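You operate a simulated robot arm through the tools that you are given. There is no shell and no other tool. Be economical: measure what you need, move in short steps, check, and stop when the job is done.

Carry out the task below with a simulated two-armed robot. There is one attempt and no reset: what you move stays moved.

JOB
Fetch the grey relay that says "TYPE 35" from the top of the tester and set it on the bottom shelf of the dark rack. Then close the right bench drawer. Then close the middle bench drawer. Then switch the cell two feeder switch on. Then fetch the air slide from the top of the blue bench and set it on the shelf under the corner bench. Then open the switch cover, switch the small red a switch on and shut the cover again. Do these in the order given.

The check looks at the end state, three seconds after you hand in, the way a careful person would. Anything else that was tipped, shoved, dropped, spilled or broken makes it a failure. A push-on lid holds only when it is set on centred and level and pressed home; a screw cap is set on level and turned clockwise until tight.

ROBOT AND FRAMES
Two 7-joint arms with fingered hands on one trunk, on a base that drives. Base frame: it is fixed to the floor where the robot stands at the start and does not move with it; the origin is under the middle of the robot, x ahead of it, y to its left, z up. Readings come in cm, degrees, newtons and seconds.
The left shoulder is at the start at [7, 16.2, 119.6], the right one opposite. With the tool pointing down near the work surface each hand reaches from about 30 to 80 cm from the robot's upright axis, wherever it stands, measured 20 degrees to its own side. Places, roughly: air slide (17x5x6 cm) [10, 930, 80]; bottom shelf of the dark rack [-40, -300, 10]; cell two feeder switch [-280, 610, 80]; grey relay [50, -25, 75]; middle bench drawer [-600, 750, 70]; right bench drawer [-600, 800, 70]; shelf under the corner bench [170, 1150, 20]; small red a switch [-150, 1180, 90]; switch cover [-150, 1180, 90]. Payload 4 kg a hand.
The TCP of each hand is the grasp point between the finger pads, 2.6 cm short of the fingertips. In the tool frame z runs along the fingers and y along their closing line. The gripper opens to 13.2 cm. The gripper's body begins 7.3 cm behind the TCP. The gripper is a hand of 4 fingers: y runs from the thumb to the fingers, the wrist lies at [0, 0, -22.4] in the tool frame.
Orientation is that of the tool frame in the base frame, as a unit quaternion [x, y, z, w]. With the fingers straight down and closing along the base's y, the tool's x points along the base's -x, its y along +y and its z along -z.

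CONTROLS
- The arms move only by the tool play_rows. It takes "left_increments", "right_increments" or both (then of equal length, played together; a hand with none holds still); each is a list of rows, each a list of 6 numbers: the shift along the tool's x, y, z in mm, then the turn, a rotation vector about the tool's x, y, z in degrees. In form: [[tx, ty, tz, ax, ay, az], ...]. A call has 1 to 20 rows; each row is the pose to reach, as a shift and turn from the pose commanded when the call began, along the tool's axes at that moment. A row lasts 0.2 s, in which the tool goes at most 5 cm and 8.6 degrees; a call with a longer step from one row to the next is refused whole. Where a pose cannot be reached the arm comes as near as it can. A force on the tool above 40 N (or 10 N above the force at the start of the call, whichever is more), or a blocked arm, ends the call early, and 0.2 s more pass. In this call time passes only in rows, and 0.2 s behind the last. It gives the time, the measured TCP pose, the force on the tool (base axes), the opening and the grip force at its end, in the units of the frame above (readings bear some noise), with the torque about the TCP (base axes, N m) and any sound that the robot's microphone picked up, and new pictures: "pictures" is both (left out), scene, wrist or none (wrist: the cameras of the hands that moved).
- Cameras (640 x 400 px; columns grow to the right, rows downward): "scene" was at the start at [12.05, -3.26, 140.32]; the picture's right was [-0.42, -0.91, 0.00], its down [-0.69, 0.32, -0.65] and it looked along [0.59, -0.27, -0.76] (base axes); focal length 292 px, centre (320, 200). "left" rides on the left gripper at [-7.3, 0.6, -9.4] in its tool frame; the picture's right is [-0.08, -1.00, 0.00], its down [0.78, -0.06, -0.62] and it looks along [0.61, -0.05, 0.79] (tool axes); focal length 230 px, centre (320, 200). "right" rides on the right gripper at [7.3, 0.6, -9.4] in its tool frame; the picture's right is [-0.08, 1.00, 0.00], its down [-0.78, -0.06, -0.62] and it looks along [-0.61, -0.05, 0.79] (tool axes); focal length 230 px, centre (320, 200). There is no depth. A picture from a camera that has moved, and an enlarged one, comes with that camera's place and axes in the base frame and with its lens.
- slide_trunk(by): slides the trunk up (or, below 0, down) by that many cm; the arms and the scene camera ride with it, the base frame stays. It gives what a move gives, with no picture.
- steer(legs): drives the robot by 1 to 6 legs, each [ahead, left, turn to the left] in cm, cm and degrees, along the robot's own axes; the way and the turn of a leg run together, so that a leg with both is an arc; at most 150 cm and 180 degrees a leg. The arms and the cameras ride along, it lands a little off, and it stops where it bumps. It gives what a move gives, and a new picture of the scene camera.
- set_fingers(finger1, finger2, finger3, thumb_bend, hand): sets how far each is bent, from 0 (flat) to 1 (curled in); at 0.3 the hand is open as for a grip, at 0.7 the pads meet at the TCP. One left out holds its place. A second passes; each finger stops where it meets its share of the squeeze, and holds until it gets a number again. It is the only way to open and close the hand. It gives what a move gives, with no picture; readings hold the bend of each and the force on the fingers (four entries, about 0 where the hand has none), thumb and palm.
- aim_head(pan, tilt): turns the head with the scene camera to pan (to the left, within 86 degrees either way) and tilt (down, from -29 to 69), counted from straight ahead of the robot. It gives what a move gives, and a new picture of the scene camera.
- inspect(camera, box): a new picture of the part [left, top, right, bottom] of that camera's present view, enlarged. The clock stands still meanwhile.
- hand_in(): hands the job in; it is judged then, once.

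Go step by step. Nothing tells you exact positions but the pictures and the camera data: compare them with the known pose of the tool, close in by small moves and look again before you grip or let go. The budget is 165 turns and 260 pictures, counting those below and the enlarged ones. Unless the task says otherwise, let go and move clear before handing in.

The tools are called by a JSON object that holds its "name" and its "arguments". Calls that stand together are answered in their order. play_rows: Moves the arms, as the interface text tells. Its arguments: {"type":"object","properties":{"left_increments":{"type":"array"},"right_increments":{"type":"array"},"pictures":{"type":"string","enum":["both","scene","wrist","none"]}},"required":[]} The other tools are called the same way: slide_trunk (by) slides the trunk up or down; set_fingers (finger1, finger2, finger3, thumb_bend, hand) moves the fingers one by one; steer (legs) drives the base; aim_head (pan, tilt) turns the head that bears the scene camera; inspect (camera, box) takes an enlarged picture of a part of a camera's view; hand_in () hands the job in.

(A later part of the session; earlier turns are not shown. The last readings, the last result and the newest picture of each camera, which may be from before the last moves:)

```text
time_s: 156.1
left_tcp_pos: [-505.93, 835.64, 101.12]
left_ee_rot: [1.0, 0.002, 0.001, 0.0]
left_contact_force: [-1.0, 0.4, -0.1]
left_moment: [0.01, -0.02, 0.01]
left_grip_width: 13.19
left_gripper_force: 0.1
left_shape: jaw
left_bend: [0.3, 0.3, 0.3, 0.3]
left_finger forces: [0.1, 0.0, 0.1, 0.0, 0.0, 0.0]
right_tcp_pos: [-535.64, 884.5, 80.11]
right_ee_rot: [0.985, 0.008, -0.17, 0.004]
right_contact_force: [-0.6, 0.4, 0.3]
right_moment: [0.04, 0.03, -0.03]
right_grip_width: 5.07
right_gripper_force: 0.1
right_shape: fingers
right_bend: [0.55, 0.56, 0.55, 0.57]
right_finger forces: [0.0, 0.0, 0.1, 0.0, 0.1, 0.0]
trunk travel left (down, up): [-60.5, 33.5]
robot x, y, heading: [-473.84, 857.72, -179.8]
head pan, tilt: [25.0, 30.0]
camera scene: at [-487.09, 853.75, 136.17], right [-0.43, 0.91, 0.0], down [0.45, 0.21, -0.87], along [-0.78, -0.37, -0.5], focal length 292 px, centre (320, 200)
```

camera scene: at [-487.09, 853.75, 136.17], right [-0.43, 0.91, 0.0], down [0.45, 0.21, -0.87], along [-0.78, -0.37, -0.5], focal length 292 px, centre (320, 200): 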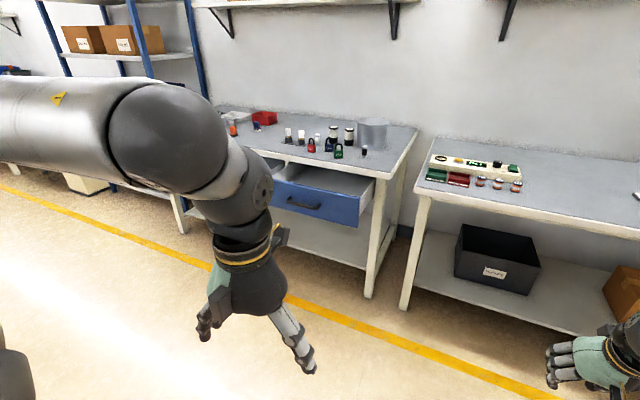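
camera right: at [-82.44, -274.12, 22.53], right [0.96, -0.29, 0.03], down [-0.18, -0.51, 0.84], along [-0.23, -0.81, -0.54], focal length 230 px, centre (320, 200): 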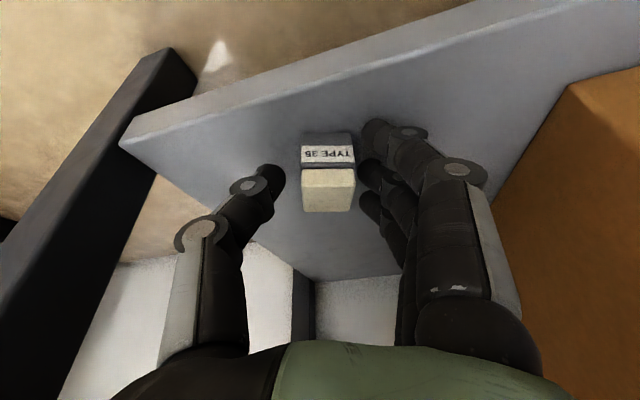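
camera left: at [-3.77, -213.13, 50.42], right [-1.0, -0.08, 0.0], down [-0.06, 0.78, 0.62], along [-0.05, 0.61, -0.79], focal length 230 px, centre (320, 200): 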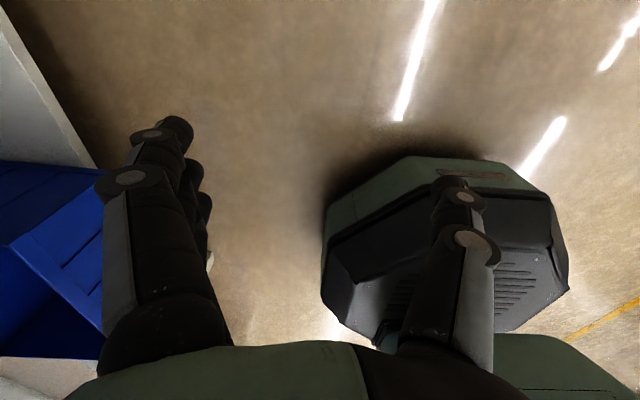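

The right drawer stands open about 14 cm (front at x≈−594, centre y≈800; bench front x≈−608). I move in front and look down at both drawers.

{"name": "steer", "arguments": {"legs": [[0, 82, 0], [40, 0, 0]]}}

{"name": "aim_head", "arguments": {"pan": 0, "tilt": 38}}

```text
time_s: 162.6
left_tcp_pos: [-545.52, 753.38, 101.06]
left_ee_rot: [1.0, 0.002, 0.001, 0.0]
left_contact_force: [0.9, 0.0, 0.7]
left_moment: [0.0, -0.02, -0.01]
left_grip_width: 13.2
left_gripper_force: 0.0
left_shape: jaw
left_bend: [0.3, 0.3, 0.3, 0.3]
left_finger forces: [0.1, 0.1, 0.0, 0.0, 0.1, 0.1]
right_tcp_pos: [-575.42, 802.08, 80.12]
right_ee_rot: [0.985, 0.009, -0.17, 0.005]
right_contact_force: [0.6, -0.2, 0.1]
right_moment: [0.01, 0.03, 0.01]
right_grip_width: 5.09
right_gripper_force: 0.0
right_shape: fingers
right_bend: [0.55, 0.56, 0.55, 0.57]
right_finger forces: [0.1, 0.0, 0.1, 0.0, 0.0, 0.0]
trunk travel left (down, up): [-60.5, 33.5]
robot x, y, heading: [-513.44, 774.93, -179.4]
head pan, tilt: [25.0, 30.0]
camera scene: at [-526.75, 771.51, 136.16], right [-0.43, 0.9, 0.0], down [0.45, 0.21, -0.87], along [-0.78, -0.37, -0.5], focal length 292 px, centre (320, 200)
```

scene: 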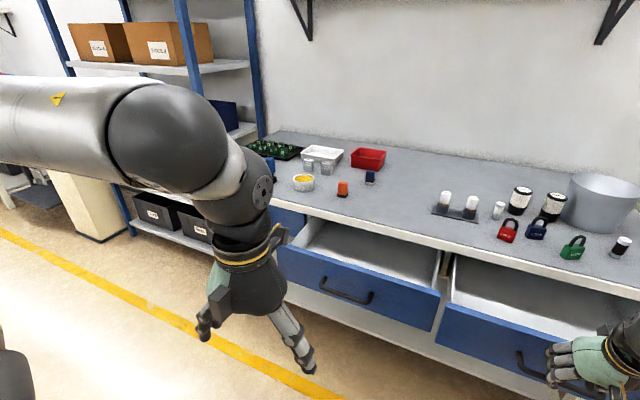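

```text
time_s: 163.4
left_tcp_pos: [-545.46, 753.32, 101.01]
left_ee_rot: [1.0, 0.001, 0.001, 0.0]
left_contact_force: [-0.6, 0.3, 0.4]
left_moment: [0.02, -0.03, -0.02]
left_grip_width: 13.18
left_gripper_force: 0.1
left_shape: jaw
left_bend: [0.3, 0.3, 0.3, 0.3]
left_finger forces: [0.1, 0.1, 0.0, 0.0, 0.1, 0.0]
right_tcp_pos: [-575.36, 802.12, 80.16]
right_ee_rot: [0.985, 0.009, -0.17, 0.005]
right_contact_force: [-0.7, 0.0, -0.3]
right_moment: [0.01, -0.02, -0.02]
right_grip_width: 5.07
right_gripper_force: 0.1
right_shape: fingers
right_bend: [0.55, 0.56, 0.55, 0.57]
right_finger forces: [0.1, 0.0, 0.1, 0.1, 0.0, 0.0]
trunk travel left (down, up): [-60.5, 33.5]
robot x, y, heading: [-513.11, 775.27, -179.8]
head pan, tilt: [0.0, 38.0]
camera scene: at [-527.16, 775.32, 134.93], right [-0.01, 1.0, 0.0], down [0.62, 0.0, -0.79], along [-0.79, 0.0, -0.62], focal length 292 px, centre (320, 200)
```

scene: 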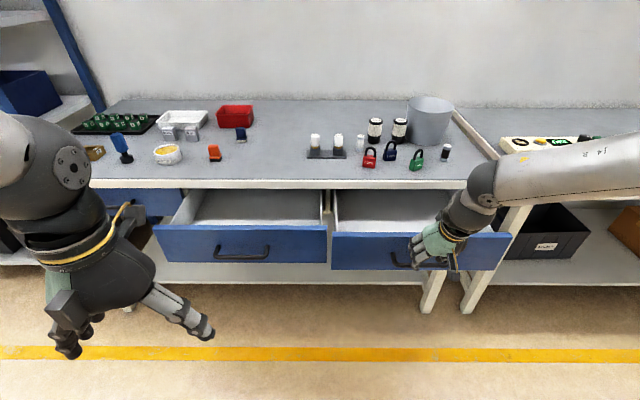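

Both drawers are open about 20 cm (fronts at x≈−588, z 58–74; centres y≈806 and 751). I close the right fist, pitch it forward and lower it to just before the right drawer front, above its handle.

{"name": "set_fingers", "arguments": {"hand": "right", "finger1": 0.8, "finger2": 0.8, "finger3": 0.8, "thumb_bend": 0.8}}

{"name": "play_rows", "arguments": {"right_increments": [[10, 0, 0, 0, -7, 0], [20, 5, 10, 0, -14, 0], [30, 10, 25, 0, -21, 0], [40, 20, 45, 0, -28, 0], [48, 30, 73, 0, -35, 0]], "pictures": "both"}}

```text
time_s: 164.4
left_tcp_pos: [-545.5, 753.43, 101.06]
left_ee_rot: [1.0, 0.001, 0.001, -0.001]
left_contact_force: [-0.3, -0.1, 0.0]
left_moment: [0.02, 0.01, -0.03]
left_grip_width: 13.2
left_gripper_force: 0.0
left_shape: jaw
left_bend: [0.3, 0.3, 0.3, 0.3]
left_finger forces: [0.0, 0.1, 0.1, 0.0, 0.1, 0.0]
right_tcp_pos: [-575.48, 802.09, 80.2]
right_ee_rot: [0.985, 0.009, -0.17, 0.004]
right_contact_force: [0.1, -0.3, -0.6]
right_moment: [-0.01, -0.03, 0.02]
right_grip_width: 0.98
right_gripper_force: 0.1
right_shape: fingers
right_bend: [0.8, 0.74, 0.8, 0.75]
right_finger forces: [0.0, 0.0, 0.0, 0.0, 0.0, 0.1]
trunk travel left (down, up): [-60.5, 33.5]
robot x, y, heading: [-513.72, 775.06, -179.8]
head pan, tilt: [0.0, 38.0]
```

```text
time_s: 165.7
left_tcp_pos: [-545.44, 753.56, 101.19]
left_ee_rot: [1.0, 0.002, 0.0, 0.0]
left_contact_force: [0.3, 0.3, 0.8]
left_moment: [-0.01, 0.05, 0.0]
left_grip_width: 13.22
left_gripper_force: 0.1
left_shape: jaw
left_bend: [0.3, 0.3, 0.3, 0.3]
left_finger forces: [0.0, 0.1, 0.0, 0.1, 0.0, 0.0]
right_tcp_pos: [-572.25, 801.34, 76.55]
right_ee_rot: [0.888, 0.007, -0.459, 0.007]
right_contact_force: [-0.4, -0.8, 0.4]
right_moment: [0.01, 0.04, 0.0]
right_grip_width: 0.96
right_gripper_force: 0.1
right_shape: fingers
right_bend: [0.8, 0.74, 0.8, 0.75]
right_finger forces: [0.0, 0.0, 0.0, 0.0, 0.0, 0.0]
right hand out of reach, approached as far as the arm can: row 4, 5
trunk travel left (down, up): [-60.5, 33.5]
robot x, y, heading: [-513.04, 775.32, -179.6]
head pan, tilt: [0.0, 38.0]
camera scene: at [-527.1, 775.46, 134.94], right [-0.01, 1.0, 0.0], down [0.62, 0.0, -0.79], along [-0.79, 0.0, -0.62], focal length 292 px, centre (320, 200)
camera right: at [-560.36, 801.04, 76.02], right [-0.03, -1.0, 0.07], down [0.05, 0.07, 1.0], along [-1.0, 0.03, 0.04], focal length 230 px, centre (320, 200)
```

scene: 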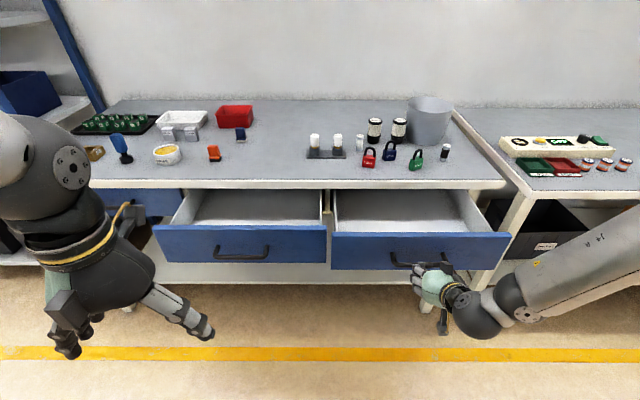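
right: 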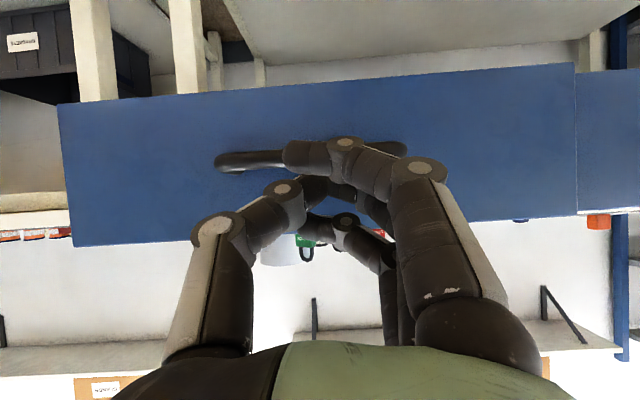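

The wrist view puts the drawer front at x≈−583, z 67–79, handle z≈73. I raise the fist to press just above the handle and push the first stretch with the arm.

{"name": "play_rows", "arguments": {"right_increments": [[-10, 0, -8, 0, 0, 0], [-24, 0, 12, 0, 0, 0], [-39, 0, 33, 0, 0, 0], [-53, 0, 53, 0, 0, 0], [-68, 0, 74, 0, 0, 0], [-82, 0, 94, 0, 0, 0]], "pictures": "both"}}

```text
time_s: 167.1
left_tcp_pos: [-545.56, 753.35, 101.26]
left_ee_rot: [1.0, 0.001, 0.002, 0.0]
left_contact_force: [-1.7, 0.1, -0.3]
left_moment: [0.02, -0.01, 0.01]
left_grip_width: 13.19
left_gripper_force: 0.1
left_shape: jaw
left_bend: [0.3, 0.3, 0.3, 0.3]
left_finger forces: [0.0, 0.0, 0.1, 0.1, 0.0, 0.0]
right_tcp_pos: [-583.51, 802.22, 80.0]
right_ee_rot: [0.889, 0.008, -0.458, 0.007]
right_contact_force: [-0.1, -0.3, -0.8]
right_moment: [-0.01, -0.02, 0.0]
right_grip_width: 0.96
right_gripper_force: 0.1
right_shape: fingers
right_bend: [0.8, 0.75, 0.8, 0.75]
right_finger forces: [0.0, 0.0, 0.1, 0.0, 0.0, 0.0]
right hand out of reach, approached as far as the arm can: row 4, 5, 6
trunk travel left (down, up): [-60.5, 33.5]
robot x, y, heading: [-513.74, 775.33, -179.7]
head pan, tilt: [0.0, 38.0]
camera scene: at [-527.2, 775.34, 134.93], right [-0.01, 1.0, 0.0], down [0.62, 0.0, -0.79], along [-0.79, 0.0, -0.62], focal length 292 px, centre (320, 200)
camera right: at [-571.7, 801.88, 79.48], right [-0.03, -1.0, 0.07], down [0.05, 0.07, 1.0], along [-1.0, 0.03, 0.04], focal length 230 px, centre (320, 200)
```

scene: 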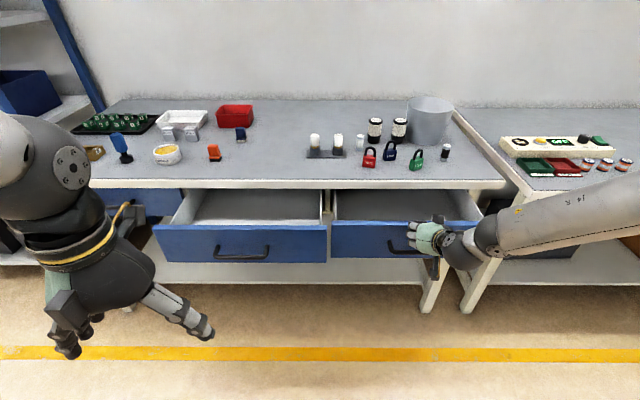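
right: 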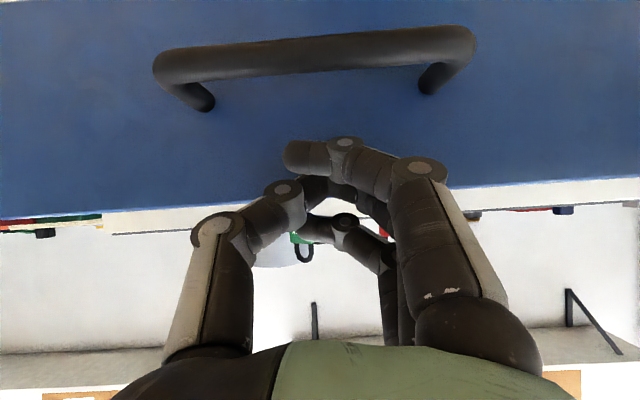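

The drawer slides easily. I lower the trunk 2 cm and push on by driving ahead.

{"name": "slide_trunk", "arguments": {"by": -2}}

{"name": "steer", "arguments": {"legs": [[9, 0, 0]]}}

```text
time_s: 167.7
left_tcp_pos: [-545.53, 753.35, 99.23]
left_ee_rot: [1.0, 0.002, -0.001, 0.0]
left_contact_force: [0.3, -0.4, -0.6]
left_moment: [0.0, 0.0, 0.03]
left_grip_width: 13.18
left_gripper_force: 0.1
left_shape: jaw
left_bend: [0.3, 0.3, 0.3, 0.3]
left_finger forces: [0.0, 0.0, 0.1, 0.1, 0.0, 0.1]
right_tcp_pos: [-583.49, 802.1, 78.06]
right_ee_rot: [0.888, 0.009, -0.459, 0.008]
right_contact_force: [-0.1, -0.8, 0.4]
right_moment: [0.02, 0.0, 0.0]
right_grip_width: 0.96
right_gripper_force: 0.0
right_shape: fingers
right_bend: [0.8, 0.75, 0.8, 0.75]
right_finger forces: [0.0, 0.1, 0.1, 0.0, 0.0, 0.0]
trunk travel left (down, up): [-58.5, 35.5]
robot x, y, heading: [-513.36, 775.41, -179.6]
head pan, tilt: [0.0, 38.0]
```

```text
time_s: 168.8
left_tcp_pos: [-554.39, 753.27, 99.15]
left_ee_rot: [1.0, 0.002, 0.001, 0.0]
left_contact_force: [-0.4, -0.2, -0.5]
left_moment: [0.0, -0.06, -0.01]
left_grip_width: 13.21
left_gripper_force: 0.1
left_shape: jaw
left_bend: [0.3, 0.3, 0.3, 0.3]
left_finger forces: [0.1, 0.0, 0.0, 0.0, 0.0, 0.1]
right_tcp_pos: [-592.35, 802.15, 78.01]
right_ee_rot: [0.889, 0.008, -0.458, 0.008]
right_contact_force: [0.0, -0.1, 0.2]
right_moment: [-0.01, 0.02, 0.02]
right_grip_width: 0.98
right_gripper_force: 0.0
right_shape: fingers
right_bend: [0.8, 0.75, 0.8, 0.75]
right_finger forces: [0.1, 0.0, 0.0, 0.0, 0.0, 0.1]
trunk travel left (down, up): [-58.5, 35.5]
robot x, y, heading: [-522.08, 775.57, -179.6]
head pan, tilt: [0.0, 38.0]
camera scene: at [-536.11, 775.29, 132.92], right [0.0, 1.0, 0.0], down [0.62, 0.0, -0.79], along [-0.79, 0.0, -0.62], focal length 292 px, centre (320, 200)
```

scene: 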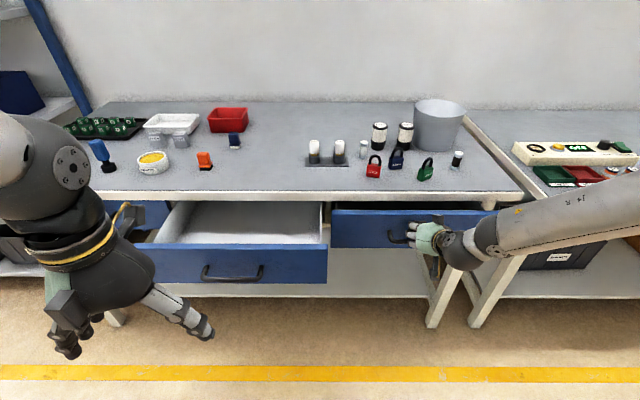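

Nearly shut; a few more centimetres.

{"name": "steer", "arguments": {"legs": [[3, 0, 0]]}}

{"name": "inspect", "arguments": {"camera": "right", "box": [0, 0, 640, 400]}}

```text
time_s: 169.7
left_tcp_pos: [-557.18, 753.31, 99.21]
left_ee_rot: [1.0, 0.002, -0.001, 0.0]
left_contact_force: [0.2, 0.1, -0.1]
left_moment: [0.02, 0.05, -0.02]
left_grip_width: 13.18
left_gripper_force: 0.0
left_shape: jaw
left_bend: [0.3, 0.3, 0.3, 0.3]
left_finger forces: [0.1, 0.1, 0.0, 0.0, 0.0, 0.0]
right_tcp_pos: [-595.24, 802.15, 78.17]
right_ee_rot: [0.888, 0.008, -0.459, 0.008]
right_contact_force: [0.4, -0.6, -0.6]
right_moment: [0.01, -0.02, 0.01]
right_grip_width: 0.99
right_gripper_force: 0.0
right_shape: fingers
right_bend: [0.8, 0.75, 0.8, 0.75]
right_finger forces: [0.0, 0.0, 0.0, 0.1, 0.0, 0.0]
trunk travel left (down, up): [-58.5, 35.5]
robot x, y, heading: [-525.41, 775.37, -179.6]
head pan, tilt: [0.0, 38.0]
camera scene: at [-538.79, 775.26, 132.96], right [0.0, 1.0, 0.0], down [0.61, 0.0, -0.79], along [-0.79, 0.0, -0.61], focal length 292 px, centre (320, 200)
```

scene: 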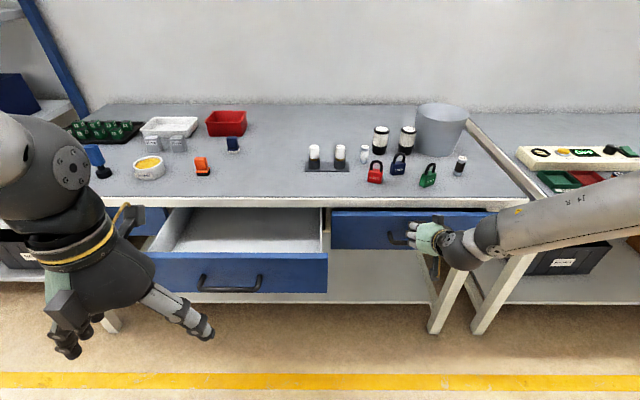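

```text
1.00 times, centred on (320, 200) of right (not enlarged: the box is as wide or as high as the picture)
camera zoom: at [-583.32, 801.81, 77.58], right [-0.03, -1.0, 0.07], down [0.05, 0.07, 1.0], along [-1.0, 0.03, 0.05], focal length 230 px, centre (320, 200)
```

zoom: 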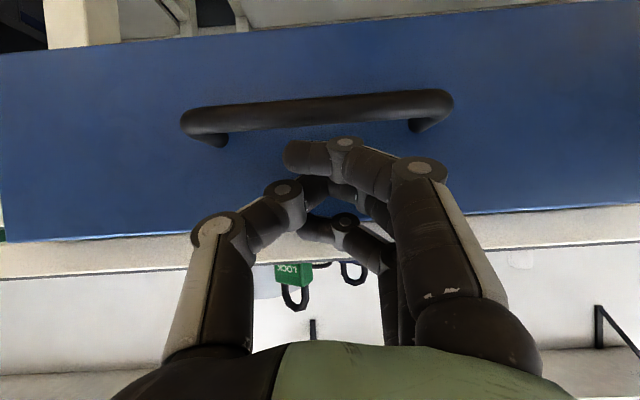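

I zoom in to compare the right drawer's face with the closed left one.

{"name": "inspect", "arguments": {"camera": "scene", "box": [280, 180, 540, 300]}}

{"name": "steer", "arguments": {"legs": [[2.5, 0, 0]]}}

{"name": "inspect", "arguments": {"camera": "scene", "box": [280, 180, 540, 300]}}

```text
2.46 times, centred on (410, 240) of scene
camera zoom: at [-538.79, 775.26, 132.96], right [0.0, 1.0, 0.0], down [0.61, 0.0, -0.79], along [-0.79, 0.0, -0.61], focal length 718 px, centre (98, 102)
```

zoom: 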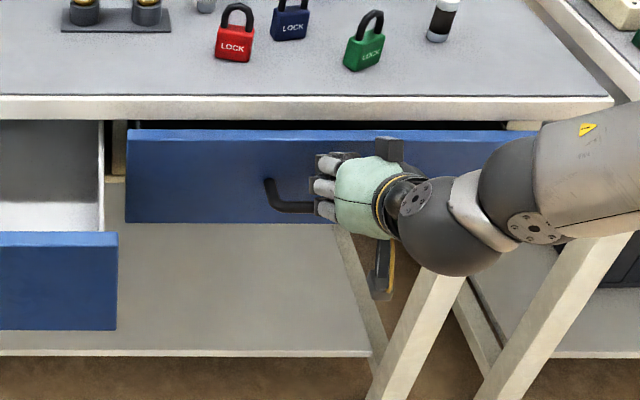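

```text
time_s: 170.5
left_tcp_pos: [-559.66, 753.35, 99.2]
left_ee_rot: [1.0, 0.001, -0.001, 0.0]
left_contact_force: [0.6, -0.7, 0.0]
left_moment: [-0.02, 0.0, -0.03]
left_grip_width: 13.21
left_gripper_force: 0.2
left_shape: jaw
left_bend: [0.3, 0.3, 0.3, 0.3]
left_finger forces: [0.0, 0.0, 0.0, 0.0, 0.1, 0.0]
right_tcp_pos: [-597.59, 802.06, 78.19]
right_ee_rot: [0.888, 0.008, -0.459, 0.008]
right_contact_force: [0.7, 0.6, 0.8]
right_moment: [0.0, 0.03, 0.02]
right_grip_width: 0.98
right_gripper_force: 0.0
right_shape: fingers
right_bend: [0.8, 0.75, 0.8, 0.75]
right_finger forces: [0.1, 0.1, 0.0, 0.1, 0.0, 0.0]
trunk travel left (down, up): [-58.5, 35.5]
robot x, y, heading: [-527.44, 775.58, -179.7]
head pan, tilt: [0.0, 38.0]
camera scene: at [-541.26, 775.25, 132.96], right [-0.01, 1.0, 0.0], down [0.61, 0.0, -0.79], along [-0.79, 0.0, -0.61], focal length 292 px, centre (320, 200)
```

scene: 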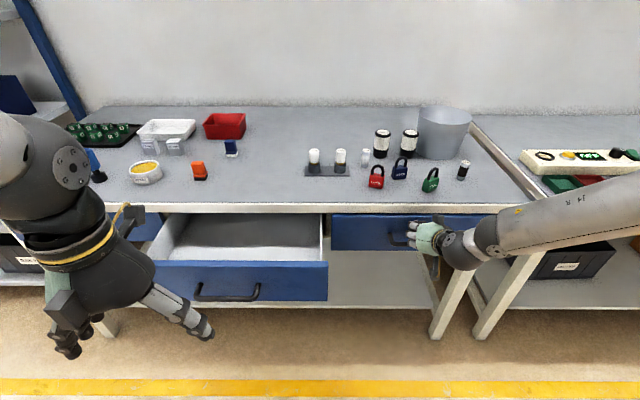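

```text
2.46 times, centred on (410, 240) of scene
camera zoom: at [-541.26, 775.25, 132.96], right [-0.01, 1.0, 0.0], down [0.61, 0.0, -0.79], along [-0.79, 0.0, -0.61], focal length 718 px, centre (98, 102)
```

zoom: 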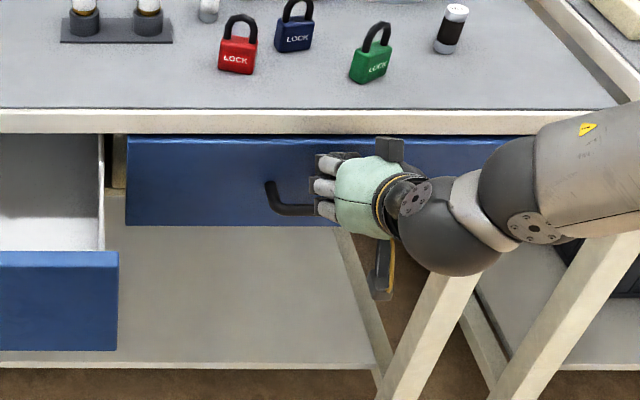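

The gap has almost vanished. I push the last bit until it stops.

{"name": "steer", "arguments": {"legs": [[2.5, 0, 0]]}}

{"name": "inspect", "arguments": {"camera": "scene", "box": [280, 180, 540, 300]}}

```text
time_s: 171.3
left_tcp_pos: [-562.02, 753.35, 99.25]
left_ee_rot: [1.0, 0.002, 0.0, 0.0]
left_contact_force: [0.3, 0.1, -0.2]
left_moment: [0.02, 0.01, -0.02]
left_grip_width: 13.19
left_gripper_force: 0.1
left_shape: jaw
left_bend: [0.3, 0.3, 0.3, 0.3]
left_finger forces: [0.0, 0.0, 0.0, 0.1, 0.1, 0.0]
right_tcp_pos: [-600.17, 802.07, 78.24]
right_ee_rot: [0.888, 0.007, -0.459, 0.007]
right_contact_force: [0.8, -0.3, -0.4]
right_moment: [0.02, 0.0, 0.0]
right_grip_width: 0.97
right_gripper_force: 0.0
right_shape: fingers
right_bend: [0.8, 0.75, 0.8, 0.75]
right_finger forces: [0.0, 0.0, 0.0, 0.0, 0.0, 0.0]
trunk travel left (down, up): [-58.5, 35.5]
robot x, y, heading: [-530.17, 775.14, -179.7]
head pan, tilt: [0.0, 38.0]
camera scene: at [-543.69, 775.24, 132.96], right [-0.01, 1.0, 0.0], down [0.61, 0.0, -0.79], along [-0.79, 0.0, -0.61], focal length 292 px, centre (320, 200)
```

scene: 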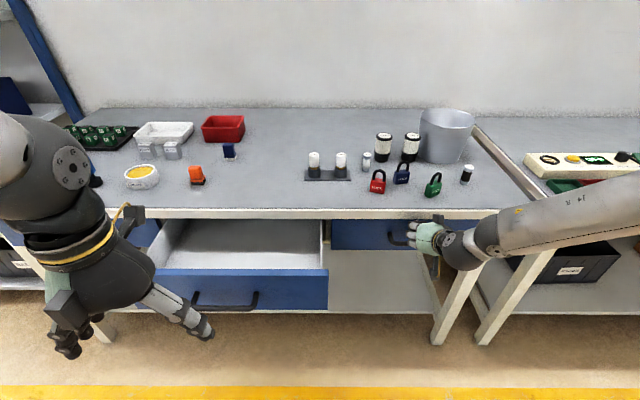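

```text
2.46 times, centred on (410, 240) of scene
camera zoom: at [-543.69, 775.24, 132.96], right [-0.01, 1.0, 0.0], down [0.61, 0.0, -0.79], along [-0.79, 0.0, -0.61], focal length 718 px, centre (98, 102)
```

zoom: 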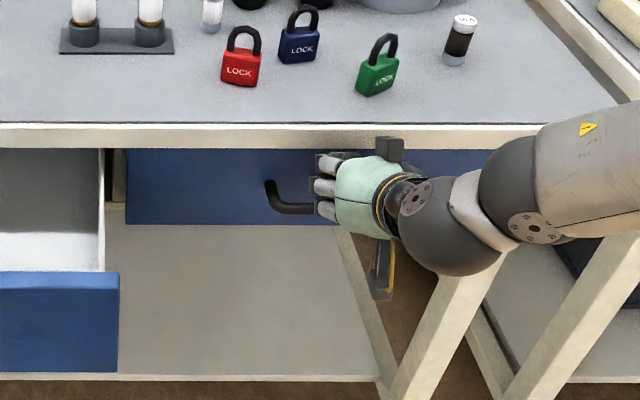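

Still moving freely; I push on in small steps until blocked.

{"name": "steer", "arguments": {"legs": [[2, 0, 0]]}}

{"name": "steer", "arguments": {"legs": [[2, 0, 0]]}}

{"name": "inspect", "arguments": {"camera": "scene", "box": [280, 180, 540, 300]}}

```text
time_s: 172.1
left_tcp_pos: [-564.18, 753.43, 99.05]
left_ee_rot: [1.0, 0.003, 0.002, 0.001]
left_contact_force: [-0.4, 0.1, -0.5]
left_moment: [0.02, 0.0, -0.02]
left_grip_width: 13.19
left_gripper_force: 0.0
left_shape: jaw
left_bend: [0.3, 0.3, 0.3, 0.3]
left_finger forces: [0.0, 0.1, 0.0, 0.1, 0.0, 0.0]
right_tcp_pos: [-601.99, 802.3, 77.33]
right_ee_rot: [0.892, 0.009, -0.453, 0.007]
right_contact_force: [21.4, 0.9, -22.6]
right_moment: [0.55, 0.54, 0.49]
right_grip_width: 0.95
right_gripper_force: 15.1
right_shape: fingers
right_bend: [0.8, 0.75, 0.8, 0.75]
right_finger forces: [0.0, 0.0, 30.8, 0.1, 0.0, 0.0]
trunk travel left (down, up): [-58.5, 35.5]
robot x, y, heading: [-532.13, 775.4, -179.5]
head pan, tilt: [0.0, 38.0]
camera scene: at [-546.05, 775.39, 132.87], right [0.0, 1.0, 0.0], down [0.62, 0.0, -0.79], along [-0.79, 0.0, -0.62], focal length 292 px, centre (320, 200)
```

scene: 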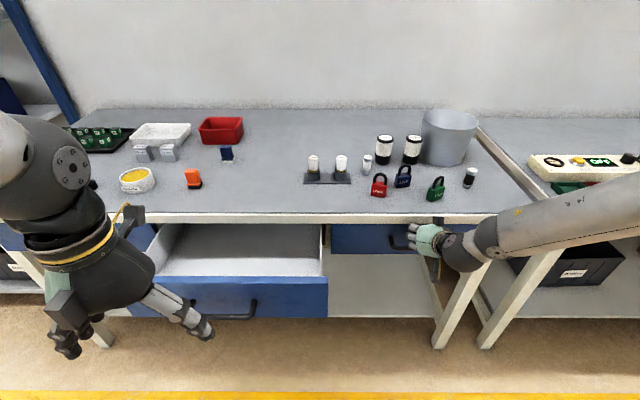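

```text
time_s: 173.0
left_tcp_pos: [-565.88, 753.24, 99.28]
left_ee_rot: [1.0, 0.0, 0.0, 0.0]
left_contact_force: [0.6, -0.3, -0.4]
left_moment: [0.02, 0.02, 0.02]
left_grip_width: 13.22
left_gripper_force: 0.1
left_shape: jaw
left_bend: [0.3, 0.3, 0.3, 0.3]
left_finger forces: [0.1, 0.0, 0.0, 0.1, 0.0, 0.0]
right_tcp_pos: [-602.79, 802.06, 76.89]
right_ee_rot: [0.896, 0.013, -0.444, 0.006]
right_contact_force: [3.3, 0.3, 2.2]
right_moment: [0.23, 0.27, 0.12]
right_grip_width: 0.98
right_gripper_force: 9.8
right_shape: fingers
right_bend: [0.8, 0.75, 0.82, 0.75]
right_finger forces: [8.6, 0.1, 10.9, 0.0, 0.0, 0.0]
trunk travel left (down, up): [-58.5, 35.5]
robot x, y, heading: [-534.29, 775.3, -179.8]
head pan, tilt: [0.0, 38.0]
stopped in leg 1: the force on the tool passed its limit at 45 N (the readings are from after the stop); the commanded pose is now the measured one
camera scene: at [-547.49, 775.22, 132.94], right [0.0, 1.0, 0.0], down [0.61, 0.0, -0.79], along [-0.79, 0.0, -0.61], focal length 292 px, centre (320, 200)
```

scene: 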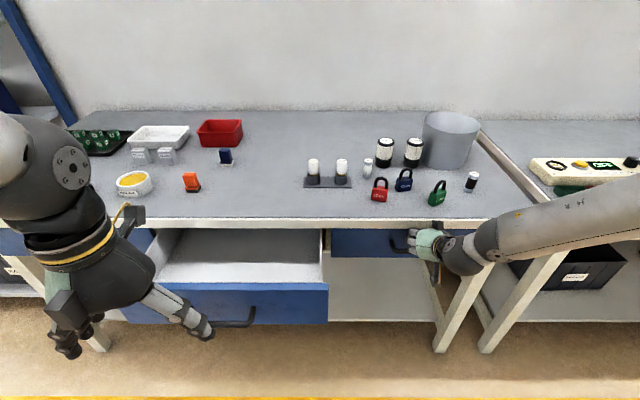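

```text
2.46 times, centred on (410, 240) of scene
camera zoom: at [-547.49, 775.22, 132.94], right [0.0, 1.0, 0.0], down [0.61, 0.0, -0.79], along [-0.79, 0.0, -0.61], focal length 718 px, centre (98, 102)
```

zoom: 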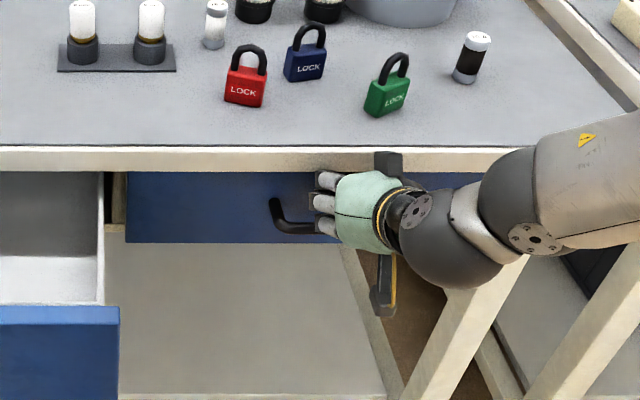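

A finger met the bench edge, so I back off and check whether the drawer is fully in.

{"name": "steer", "arguments": {"legs": [[-18, 0, 0]]}}

{"name": "inspect", "arguments": {"camera": "scene", "box": [60, 170, 540, 330]}}

{"name": "inspect", "arguments": {"camera": "right", "box": [0, 0, 640, 400]}}

```text
time_s: 174.5
left_tcp_pos: [-547.96, 753.45, 99.33]
left_ee_rot: [1.0, 0.002, -0.001, 0.0]
left_contact_force: [-0.6, -0.1, 0.1]
left_moment: [0.01, 0.03, -0.01]
left_grip_width: 13.15
left_gripper_force: 0.0
left_shape: jaw
left_bend: [0.3, 0.3, 0.3, 0.3]
left_finger forces: [0.0, 0.1, 0.0, 0.1, 0.0, 0.1]
right_tcp_pos: [-585.07, 802.05, 76.94]
right_ee_rot: [0.896, 0.013, -0.444, 0.006]
right_contact_force: [-0.8, 0.3, 5.5]
right_moment: [0.06, 0.08, -0.01]
right_grip_width: 1.0
right_gripper_force: 4.1
right_shape: fingers
right_bend: [0.8, 0.75, 0.81, 0.75]
right_finger forces: [6.4, 0.0, 3.0, 0.1, 0.0, 0.0]
trunk travel left (down, up): [-58.5, 35.5]
robot x, y, heading: [-515.95, 775.67, -179.8]
head pan, tilt: [0.0, 38.0]
camera scene: at [-529.69, 775.26, 132.94], right [-0.01, 1.0, 0.0], down [0.62, 0.0, -0.79], along [-0.79, 0.0, -0.62], focal length 292 px, centre (320, 200)
```

scene: 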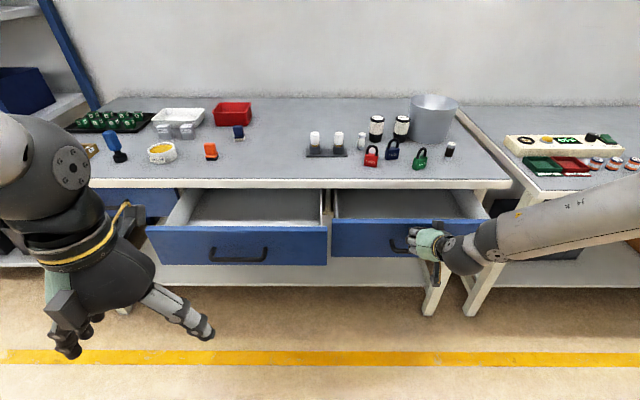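

```text
1.33 times, centred on (300, 250) of scene
camera zoom: at [-529.69, 775.26, 132.94], right [-0.01, 1.0, 0.0], down [0.62, 0.0, -0.79], along [-0.79, 0.0, -0.62], focal length 389 px, centre (347, 133)
```

zoom: 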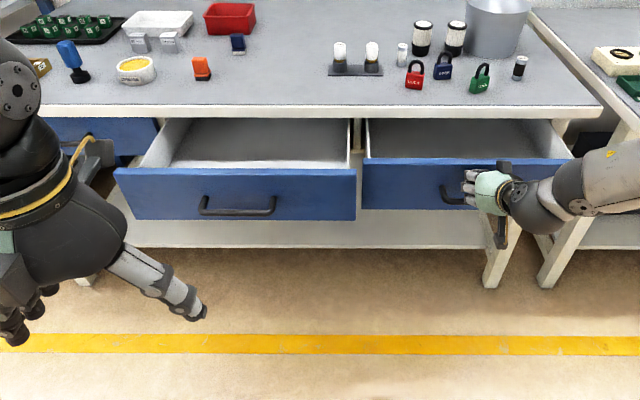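

```text
1.00 times, centred on (320, 200) of right (not enlarged: the box is as wide or as high as the picture)
camera zoom: at [-573.09, 801.89, 76.69], right [-0.02, -1.0, 0.06], down [0.01, 0.06, 1.0], along [-1.0, 0.02, 0.01], focal length 230 px, centre (320, 200)
```

zoom: 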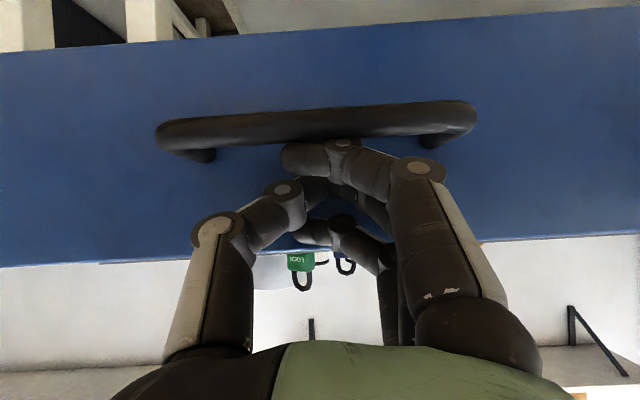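

The finger had hooked above the handle and drew the drawer out again. I lift free, move 17 cm to the right to press the bare face beside the handle, and go lower.

{"name": "slide_trunk", "arguments": {"by": 6}}

{"name": "steer", "arguments": {"legs": [[-8, 0, 0], [0, -17, 0]]}}

{"name": "slide_trunk", "arguments": {"by": -9}}

{"name": "inspect", "arguments": {"camera": "right", "box": [0, 0, 640, 400]}}

```text
time_s: 175.5
left_tcp_pos: [-548.15, 753.35, 105.16]
left_ee_rot: [1.0, 0.0, 0.0, -0.001]
left_contact_force: [-0.3, 0.5, -0.5]
left_moment: [0.01, 0.0, 0.03]
left_grip_width: 13.2
left_gripper_force: 0.1
left_shape: jaw
left_bend: [0.3, 0.3, 0.3, 0.3]
left_finger forces: [0.1, 0.1, 0.0, 0.1, 0.0, 0.1]
right_tcp_pos: [-585.07, 802.08, 82.73]
right_ee_rot: [0.896, 0.013, -0.444, 0.006]
right_contact_force: [-0.1, 0.3, -0.3]
right_moment: [0.01, 0.02, 0.04]
right_grip_width: 0.98
right_gripper_force: 0.0
right_shape: fingers
right_bend: [0.8, 0.75, 0.8, 0.75]
right_finger forces: [0.0, 0.0, 0.1, 0.0, 0.1, 0.0]
trunk travel left (down, up): [-64.5, 29.5]
robot x, y, heading: [-516.02, 775.58, -179.9]
head pan, tilt: [0.0, 38.0]
```

```text
time_s: 177.6
left_tcp_pos: [-540.09, 770.34, 105.21]
left_ee_rot: [1.0, 0.001, 0.0, 0.0]
left_contact_force: [-0.4, 0.4, -1.0]
left_moment: [-0.03, 0.01, -0.03]
left_grip_width: 13.18
left_gripper_force: 0.0
left_shape: jaw
left_bend: [0.3, 0.3, 0.3, 0.3]
left_finger forces: [0.0, 0.0, 0.0, 0.0, 0.0, 0.0]
right_tcp_pos: [-577.19, 819.03, 82.81]
right_ee_rot: [0.896, 0.014, -0.443, 0.006]
right_contact_force: [0.2, -0.9, 0.3]
right_moment: [-0.01, 0.01, 0.01]
right_grip_width: 1.0
right_gripper_force: 0.3
right_shape: fingers
right_bend: [0.8, 0.75, 0.8, 0.75]
right_finger forces: [0.1, 0.1, 0.1, 0.0, 0.1, 0.0]
trunk travel left (down, up): [-64.5, 29.5]
robot x, y, heading: [-507.93, 792.51, -179.5]
head pan, tilt: [0.0, 38.0]
camera scene: at [-521.84, 792.31, 138.93], right [-0.01, 1.0, 0.0], down [0.62, 0.0, -0.79], along [-0.79, 0.0, -0.62], focal length 292 px, centre (320, 200)
```

scene: 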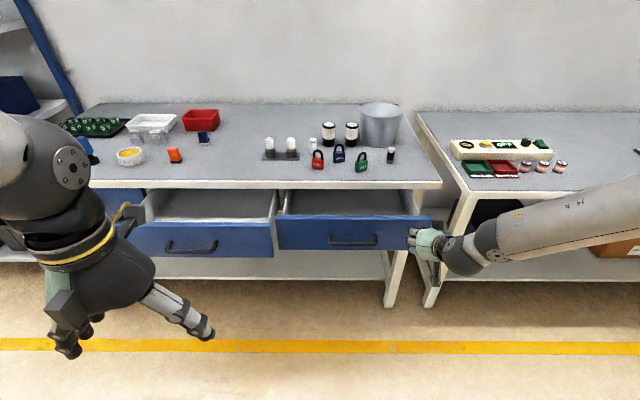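

```text
time_s: 178.8
left_tcp_pos: [-540.0, 770.43, 96.26]
left_ee_rot: [1.0, 0.002, 0.001, -0.001]
left_contact_force: [-0.4, -0.6, 0.6]
left_moment: [-0.05, -0.02, -0.01]
left_grip_width: 13.21
left_gripper_force: 0.1
left_shape: jaw
left_bend: [0.3, 0.3, 0.3, 0.3]
left_finger forces: [0.0, 0.0, 0.1, 0.0, 0.1, 0.0]
right_tcp_pos: [-577.09, 819.15, 73.84]
right_ee_rot: [0.895, 0.014, -0.445, 0.007]
right_contact_force: [-1.3, -0.7, 0.2]
right_moment: [-0.01, -0.01, 0.0]
right_grip_width: 1.0
right_gripper_force: 0.1
right_shape: fingers
right_bend: [0.8, 0.75, 0.8, 0.75]
right_finger forces: [0.1, 0.0, 0.1, 0.0, 0.0, 0.0]
trunk travel left (down, up): [-55.5, 38.5]
robot x, y, heading: [-508.22, 792.48, -179.5]
head pan, tilt: [0.0, 38.0]
```

```text
1.00 times, centred on (320, 200) of right (not enlarged: the box is as wide or as high as the picture)
camera zoom: at [-565.22, 818.9, 73.65], right [-0.02, -1.0, 0.06], down [0.01, 0.06, 1.0], along [-1.0, 0.02, 0.01], focal length 230 px, centre (320, 200)
```

zoom: 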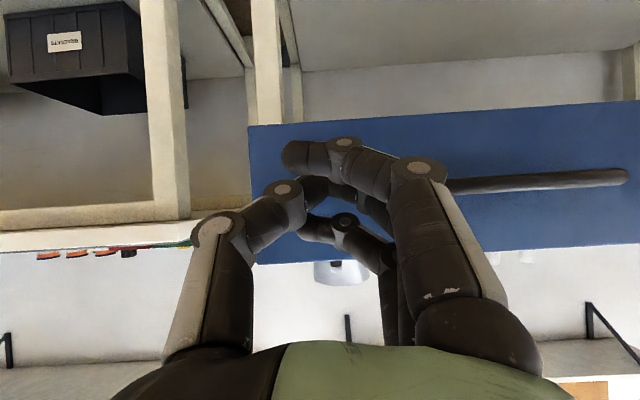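

Now the fist faces the bare right part of the drawer front. I push by driving ahead.

{"name": "steer", "arguments": {"legs": [[22, 0, 0]]}}

{"name": "steer", "arguments": {"legs": [[4, 0, 0]]}}

```text
time_s: 180.6
left_tcp_pos: [-562.54, 770.36, 96.22]
left_ee_rot: [1.0, 0.001, 0.0, 0.0]
left_contact_force: [-0.3, 0.6, -0.8]
left_moment: [0.0, 0.0, 0.04]
left_grip_width: 13.19
left_gripper_force: 0.1
left_shape: jaw
left_bend: [0.3, 0.3, 0.3, 0.3]
left_finger forces: [0.0, 0.0, 0.1, 0.0, 0.0, 0.0]
right_tcp_pos: [-599.61, 819.05, 73.78]
right_ee_rot: [0.896, 0.012, -0.443, 0.005]
right_contact_force: [0.1, -0.2, -0.8]
right_moment: [0.0, -0.02, 0.03]
right_grip_width: 0.99
right_gripper_force: 0.1
right_shape: fingers
right_bend: [0.8, 0.75, 0.8, 0.75]
right_finger forces: [0.0, 0.0, 0.1, 0.1, 0.1, 0.0]
trunk travel left (down, up): [-55.5, 38.5]
robot x, y, heading: [-530.66, 792.12, -179.9]
head pan, tilt: [0.0, 38.0]
camera scene: at [-544.22, 792.28, 129.92], right [0.0, 1.0, 0.0], down [0.62, 0.0, -0.79], along [-0.79, 0.0, -0.62], focal length 292 px, centre (320, 200)
```

scene: 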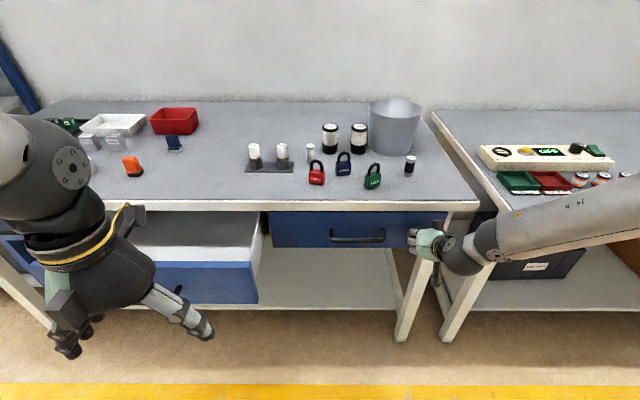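

```text
time_s: 181.4
left_tcp_pos: [-566.32, 770.3, 96.19]
left_ee_rot: [1.0, 0.0, -0.001, 0.0]
left_contact_force: [0.0, 0.2, -0.1]
left_moment: [-0.01, -0.05, 0.03]
left_grip_width: 13.2
left_gripper_force: 0.1
left_shape: jaw
left_bend: [0.3, 0.3, 0.3, 0.3]
left_finger forces: [0.1, 0.1, 0.0, 0.0, 0.1, 0.0]
right_tcp_pos: [-603.38, 819.13, 73.82]
right_ee_rot: [0.896, 0.014, -0.444, 0.007]
right_contact_force: [20.1, 0.0, 7.0]
right_moment: [0.1, 0.33, -0.18]
right_grip_width: 1.0
right_gripper_force: 6.4
right_shape: fingers
right_bend: [0.8, 0.77, 0.84, 0.78]
right_finger forces: [0.0, 0.1, 11.9, 0.0, 0.0, 0.0]
trunk travel left (down, up): [-55.5, 38.5]
robot x, y, heading: [-534.54, 792.45, -179.9]
head pan, tilt: [0.0, 38.0]
camera scene: at [-548.06, 792.23, 129.95], right [0.0, 1.0, 0.0], down [0.62, 0.0, -0.79], along [-0.79, 0.0, -0.62], focal length 292 px, centre (320, 200)
```

scene: 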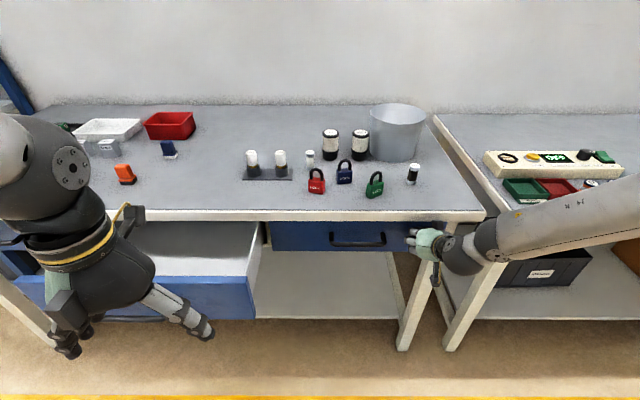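

A horizontal reaction of 20 N says it is at the stop. I back off straight and check the gap.

{"name": "steer", "arguments": {"legs": [[1, 0, 0], [-22, 0, 0]]}}

{"name": "inspect", "arguments": {"camera": "scene", "box": [80, 160, 480, 320]}}

{"name": "inspect", "arguments": {"camera": "right", "box": [0, 0, 640, 400]}}

```text
time_s: 182.3
left_tcp_pos: [-567.2, 770.48, 96.22]
left_ee_rot: [1.0, -0.001, -0.001, -0.001]
left_contact_force: [0.2, 0.0, 0.2]
left_moment: [-0.02, 0.01, 0.01]
left_grip_width: 13.19
left_gripper_force: 0.0
left_shape: jaw
left_bend: [0.3, 0.3, 0.3, 0.3]
left_finger forces: [0.0, 0.1, 0.0, 0.0, 0.1, 0.0]
right_tcp_pos: [-603.32, 818.98, 73.1]
right_ee_rot: [0.901, 0.016, -0.434, 0.008]
right_contact_force: [10.0, -1.0, 2.2]
right_moment: [0.03, 0.22, -0.07]
right_grip_width: 1.02
right_gripper_force: 5.7
right_shape: fingers
right_bend: [0.8, 0.77, 0.84, 0.77]
right_finger forces: [0.1, 0.0, 11.1, 0.0, 0.1, 0.0]
trunk travel left (down, up): [-55.5, 38.5]
robot x, y, heading: [-535.54, 792.38, -180.2]
head pan, tilt: [0.0, 38.0]
stopped in leg 1: the force on the tool passed its limit at 44 N (the readings are from after the stop); the commanded pose is now the measured one
camera scene: at [-548.92, 792.28, 129.94], right [0.0, 1.0, 0.0], down [0.61, 0.0, -0.79], along [-0.79, 0.0, -0.61], focal length 292 px, centre (320, 200)
```

scene: 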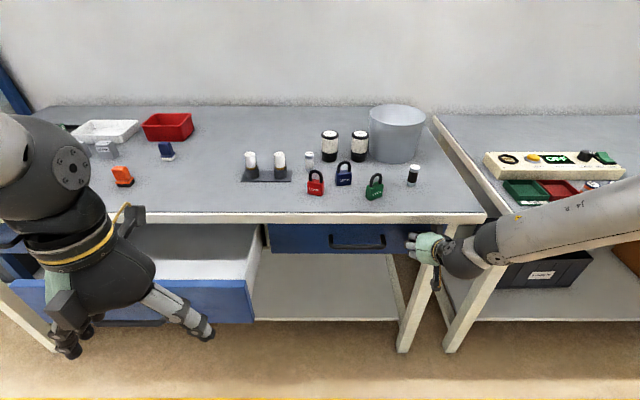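

```text
1.60 times, centred on (280, 240) of scene
camera zoom: at [-548.92, 792.28, 129.94], right [0.0, 1.0, 0.0], down [0.61, 0.0, -0.79], along [-0.79, 0.0, -0.61], focal length 466 px, centre (384, 136)
```

zoom: 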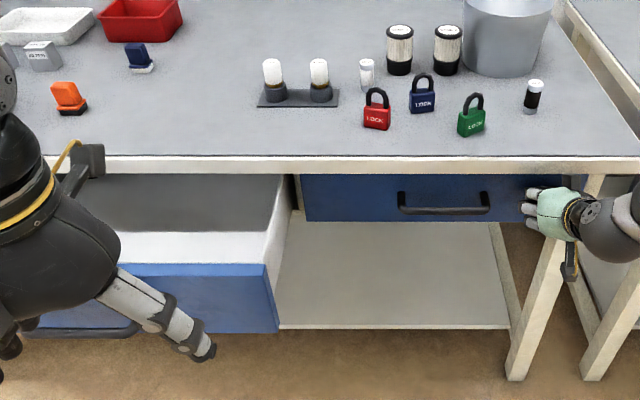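

```text
1.00 times, centred on (320, 200) of right (not enlarged: the box is as wide or as high as the picture)
camera zoom: at [-591.4, 818.91, 73.19], right [-0.01, -1.0, 0.06], down [-0.01, 0.06, 1.0], along [-1.0, 0.01, -0.01], focal length 230 px, centre (320, 200)
```

zoom: 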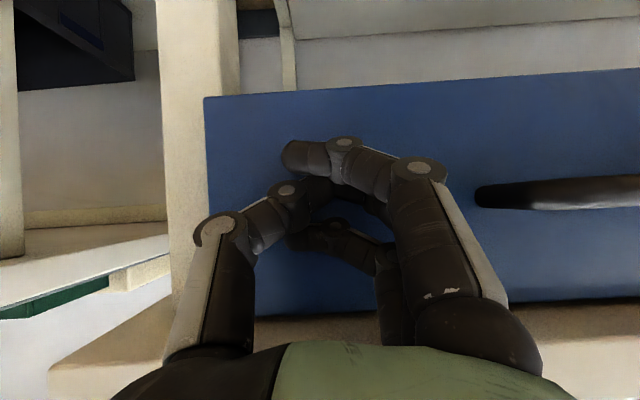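

The drawer is at its stop. I back off, view it, and shift left for the middle drawer.

{"name": "steer", "arguments": {"legs": [[-35, 0, 0], [0, 51, 0]]}}

{"name": "inspect", "arguments": {"camera": "scene", "box": [60, 120, 540, 320]}}

{"name": "inspect", "arguments": {"camera": "right", "box": [0, 0, 640, 400]}}

```text
time_s: 187.2
left_tcp_pos: [-532.17, 719.48, 96.21]
left_ee_rot: [1.0, 0.0, 0.0, 0.0]
left_contact_force: [-0.3, -1.1, -0.6]
left_moment: [0.0, 0.02, -0.02]
left_grip_width: 13.18
left_gripper_force: 0.0
left_shape: jaw
left_bend: [0.3, 0.3, 0.3, 0.3]
left_finger forces: [0.0, 0.0, 0.1, 0.0, 0.0, 0.0]
right_tcp_pos: [-568.47, 767.9, 73.04]
right_ee_rot: [0.9, 0.016, -0.435, 0.008]
right_contact_force: [-0.3, -0.3, -0.1]
right_moment: [0.0, 0.03, 0.0]
right_grip_width: 0.99
right_gripper_force: 0.1
right_shape: fingers
right_bend: [0.8, 0.77, 0.8, 0.77]
right_finger forces: [0.0, 0.1, 0.0, 0.0, 0.0, 0.0]
trunk travel left (down, up): [-55.5, 38.5]
robot x, y, heading: [-500.2, 741.43, -179.8]
head pan, tilt: [0.0, 38.0]
camera scene: at [-513.93, 741.27, 129.93], right [0.0, 1.0, 0.0], down [0.62, 0.0, -0.79], along [-0.79, 0.0, -0.62], focal length 292 px, centre (320, 200)
```

scene: 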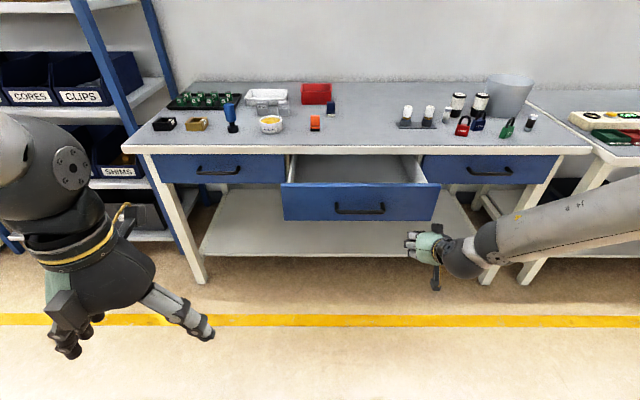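

```text
1.33 times, centred on (300, 220) of scene
camera zoom: at [-513.93, 741.27, 129.93], right [0.0, 1.0, 0.0], down [0.62, 0.0, -0.79], along [-0.79, 0.0, -0.62], focal length 389 px, centre (347, 173)
```

zoom: 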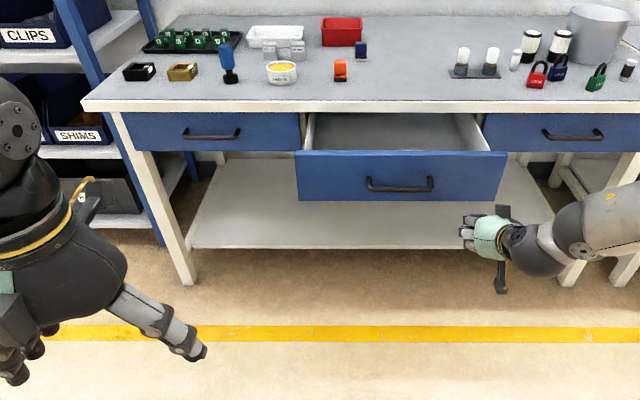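

```text
1.00 times, centred on (320, 200) of right (not enlarged: the box is as wide or as high as the picture)
camera zoom: at [-556.53, 767.82, 73.18], right [-0.01, -1.0, 0.06], down [-0.01, 0.06, 1.0], along [-1.0, 0.01, -0.01], focal length 230 px, centre (320, 200)
```

zoom: 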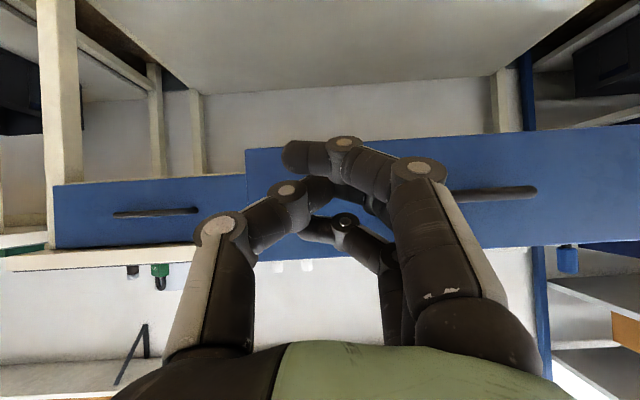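

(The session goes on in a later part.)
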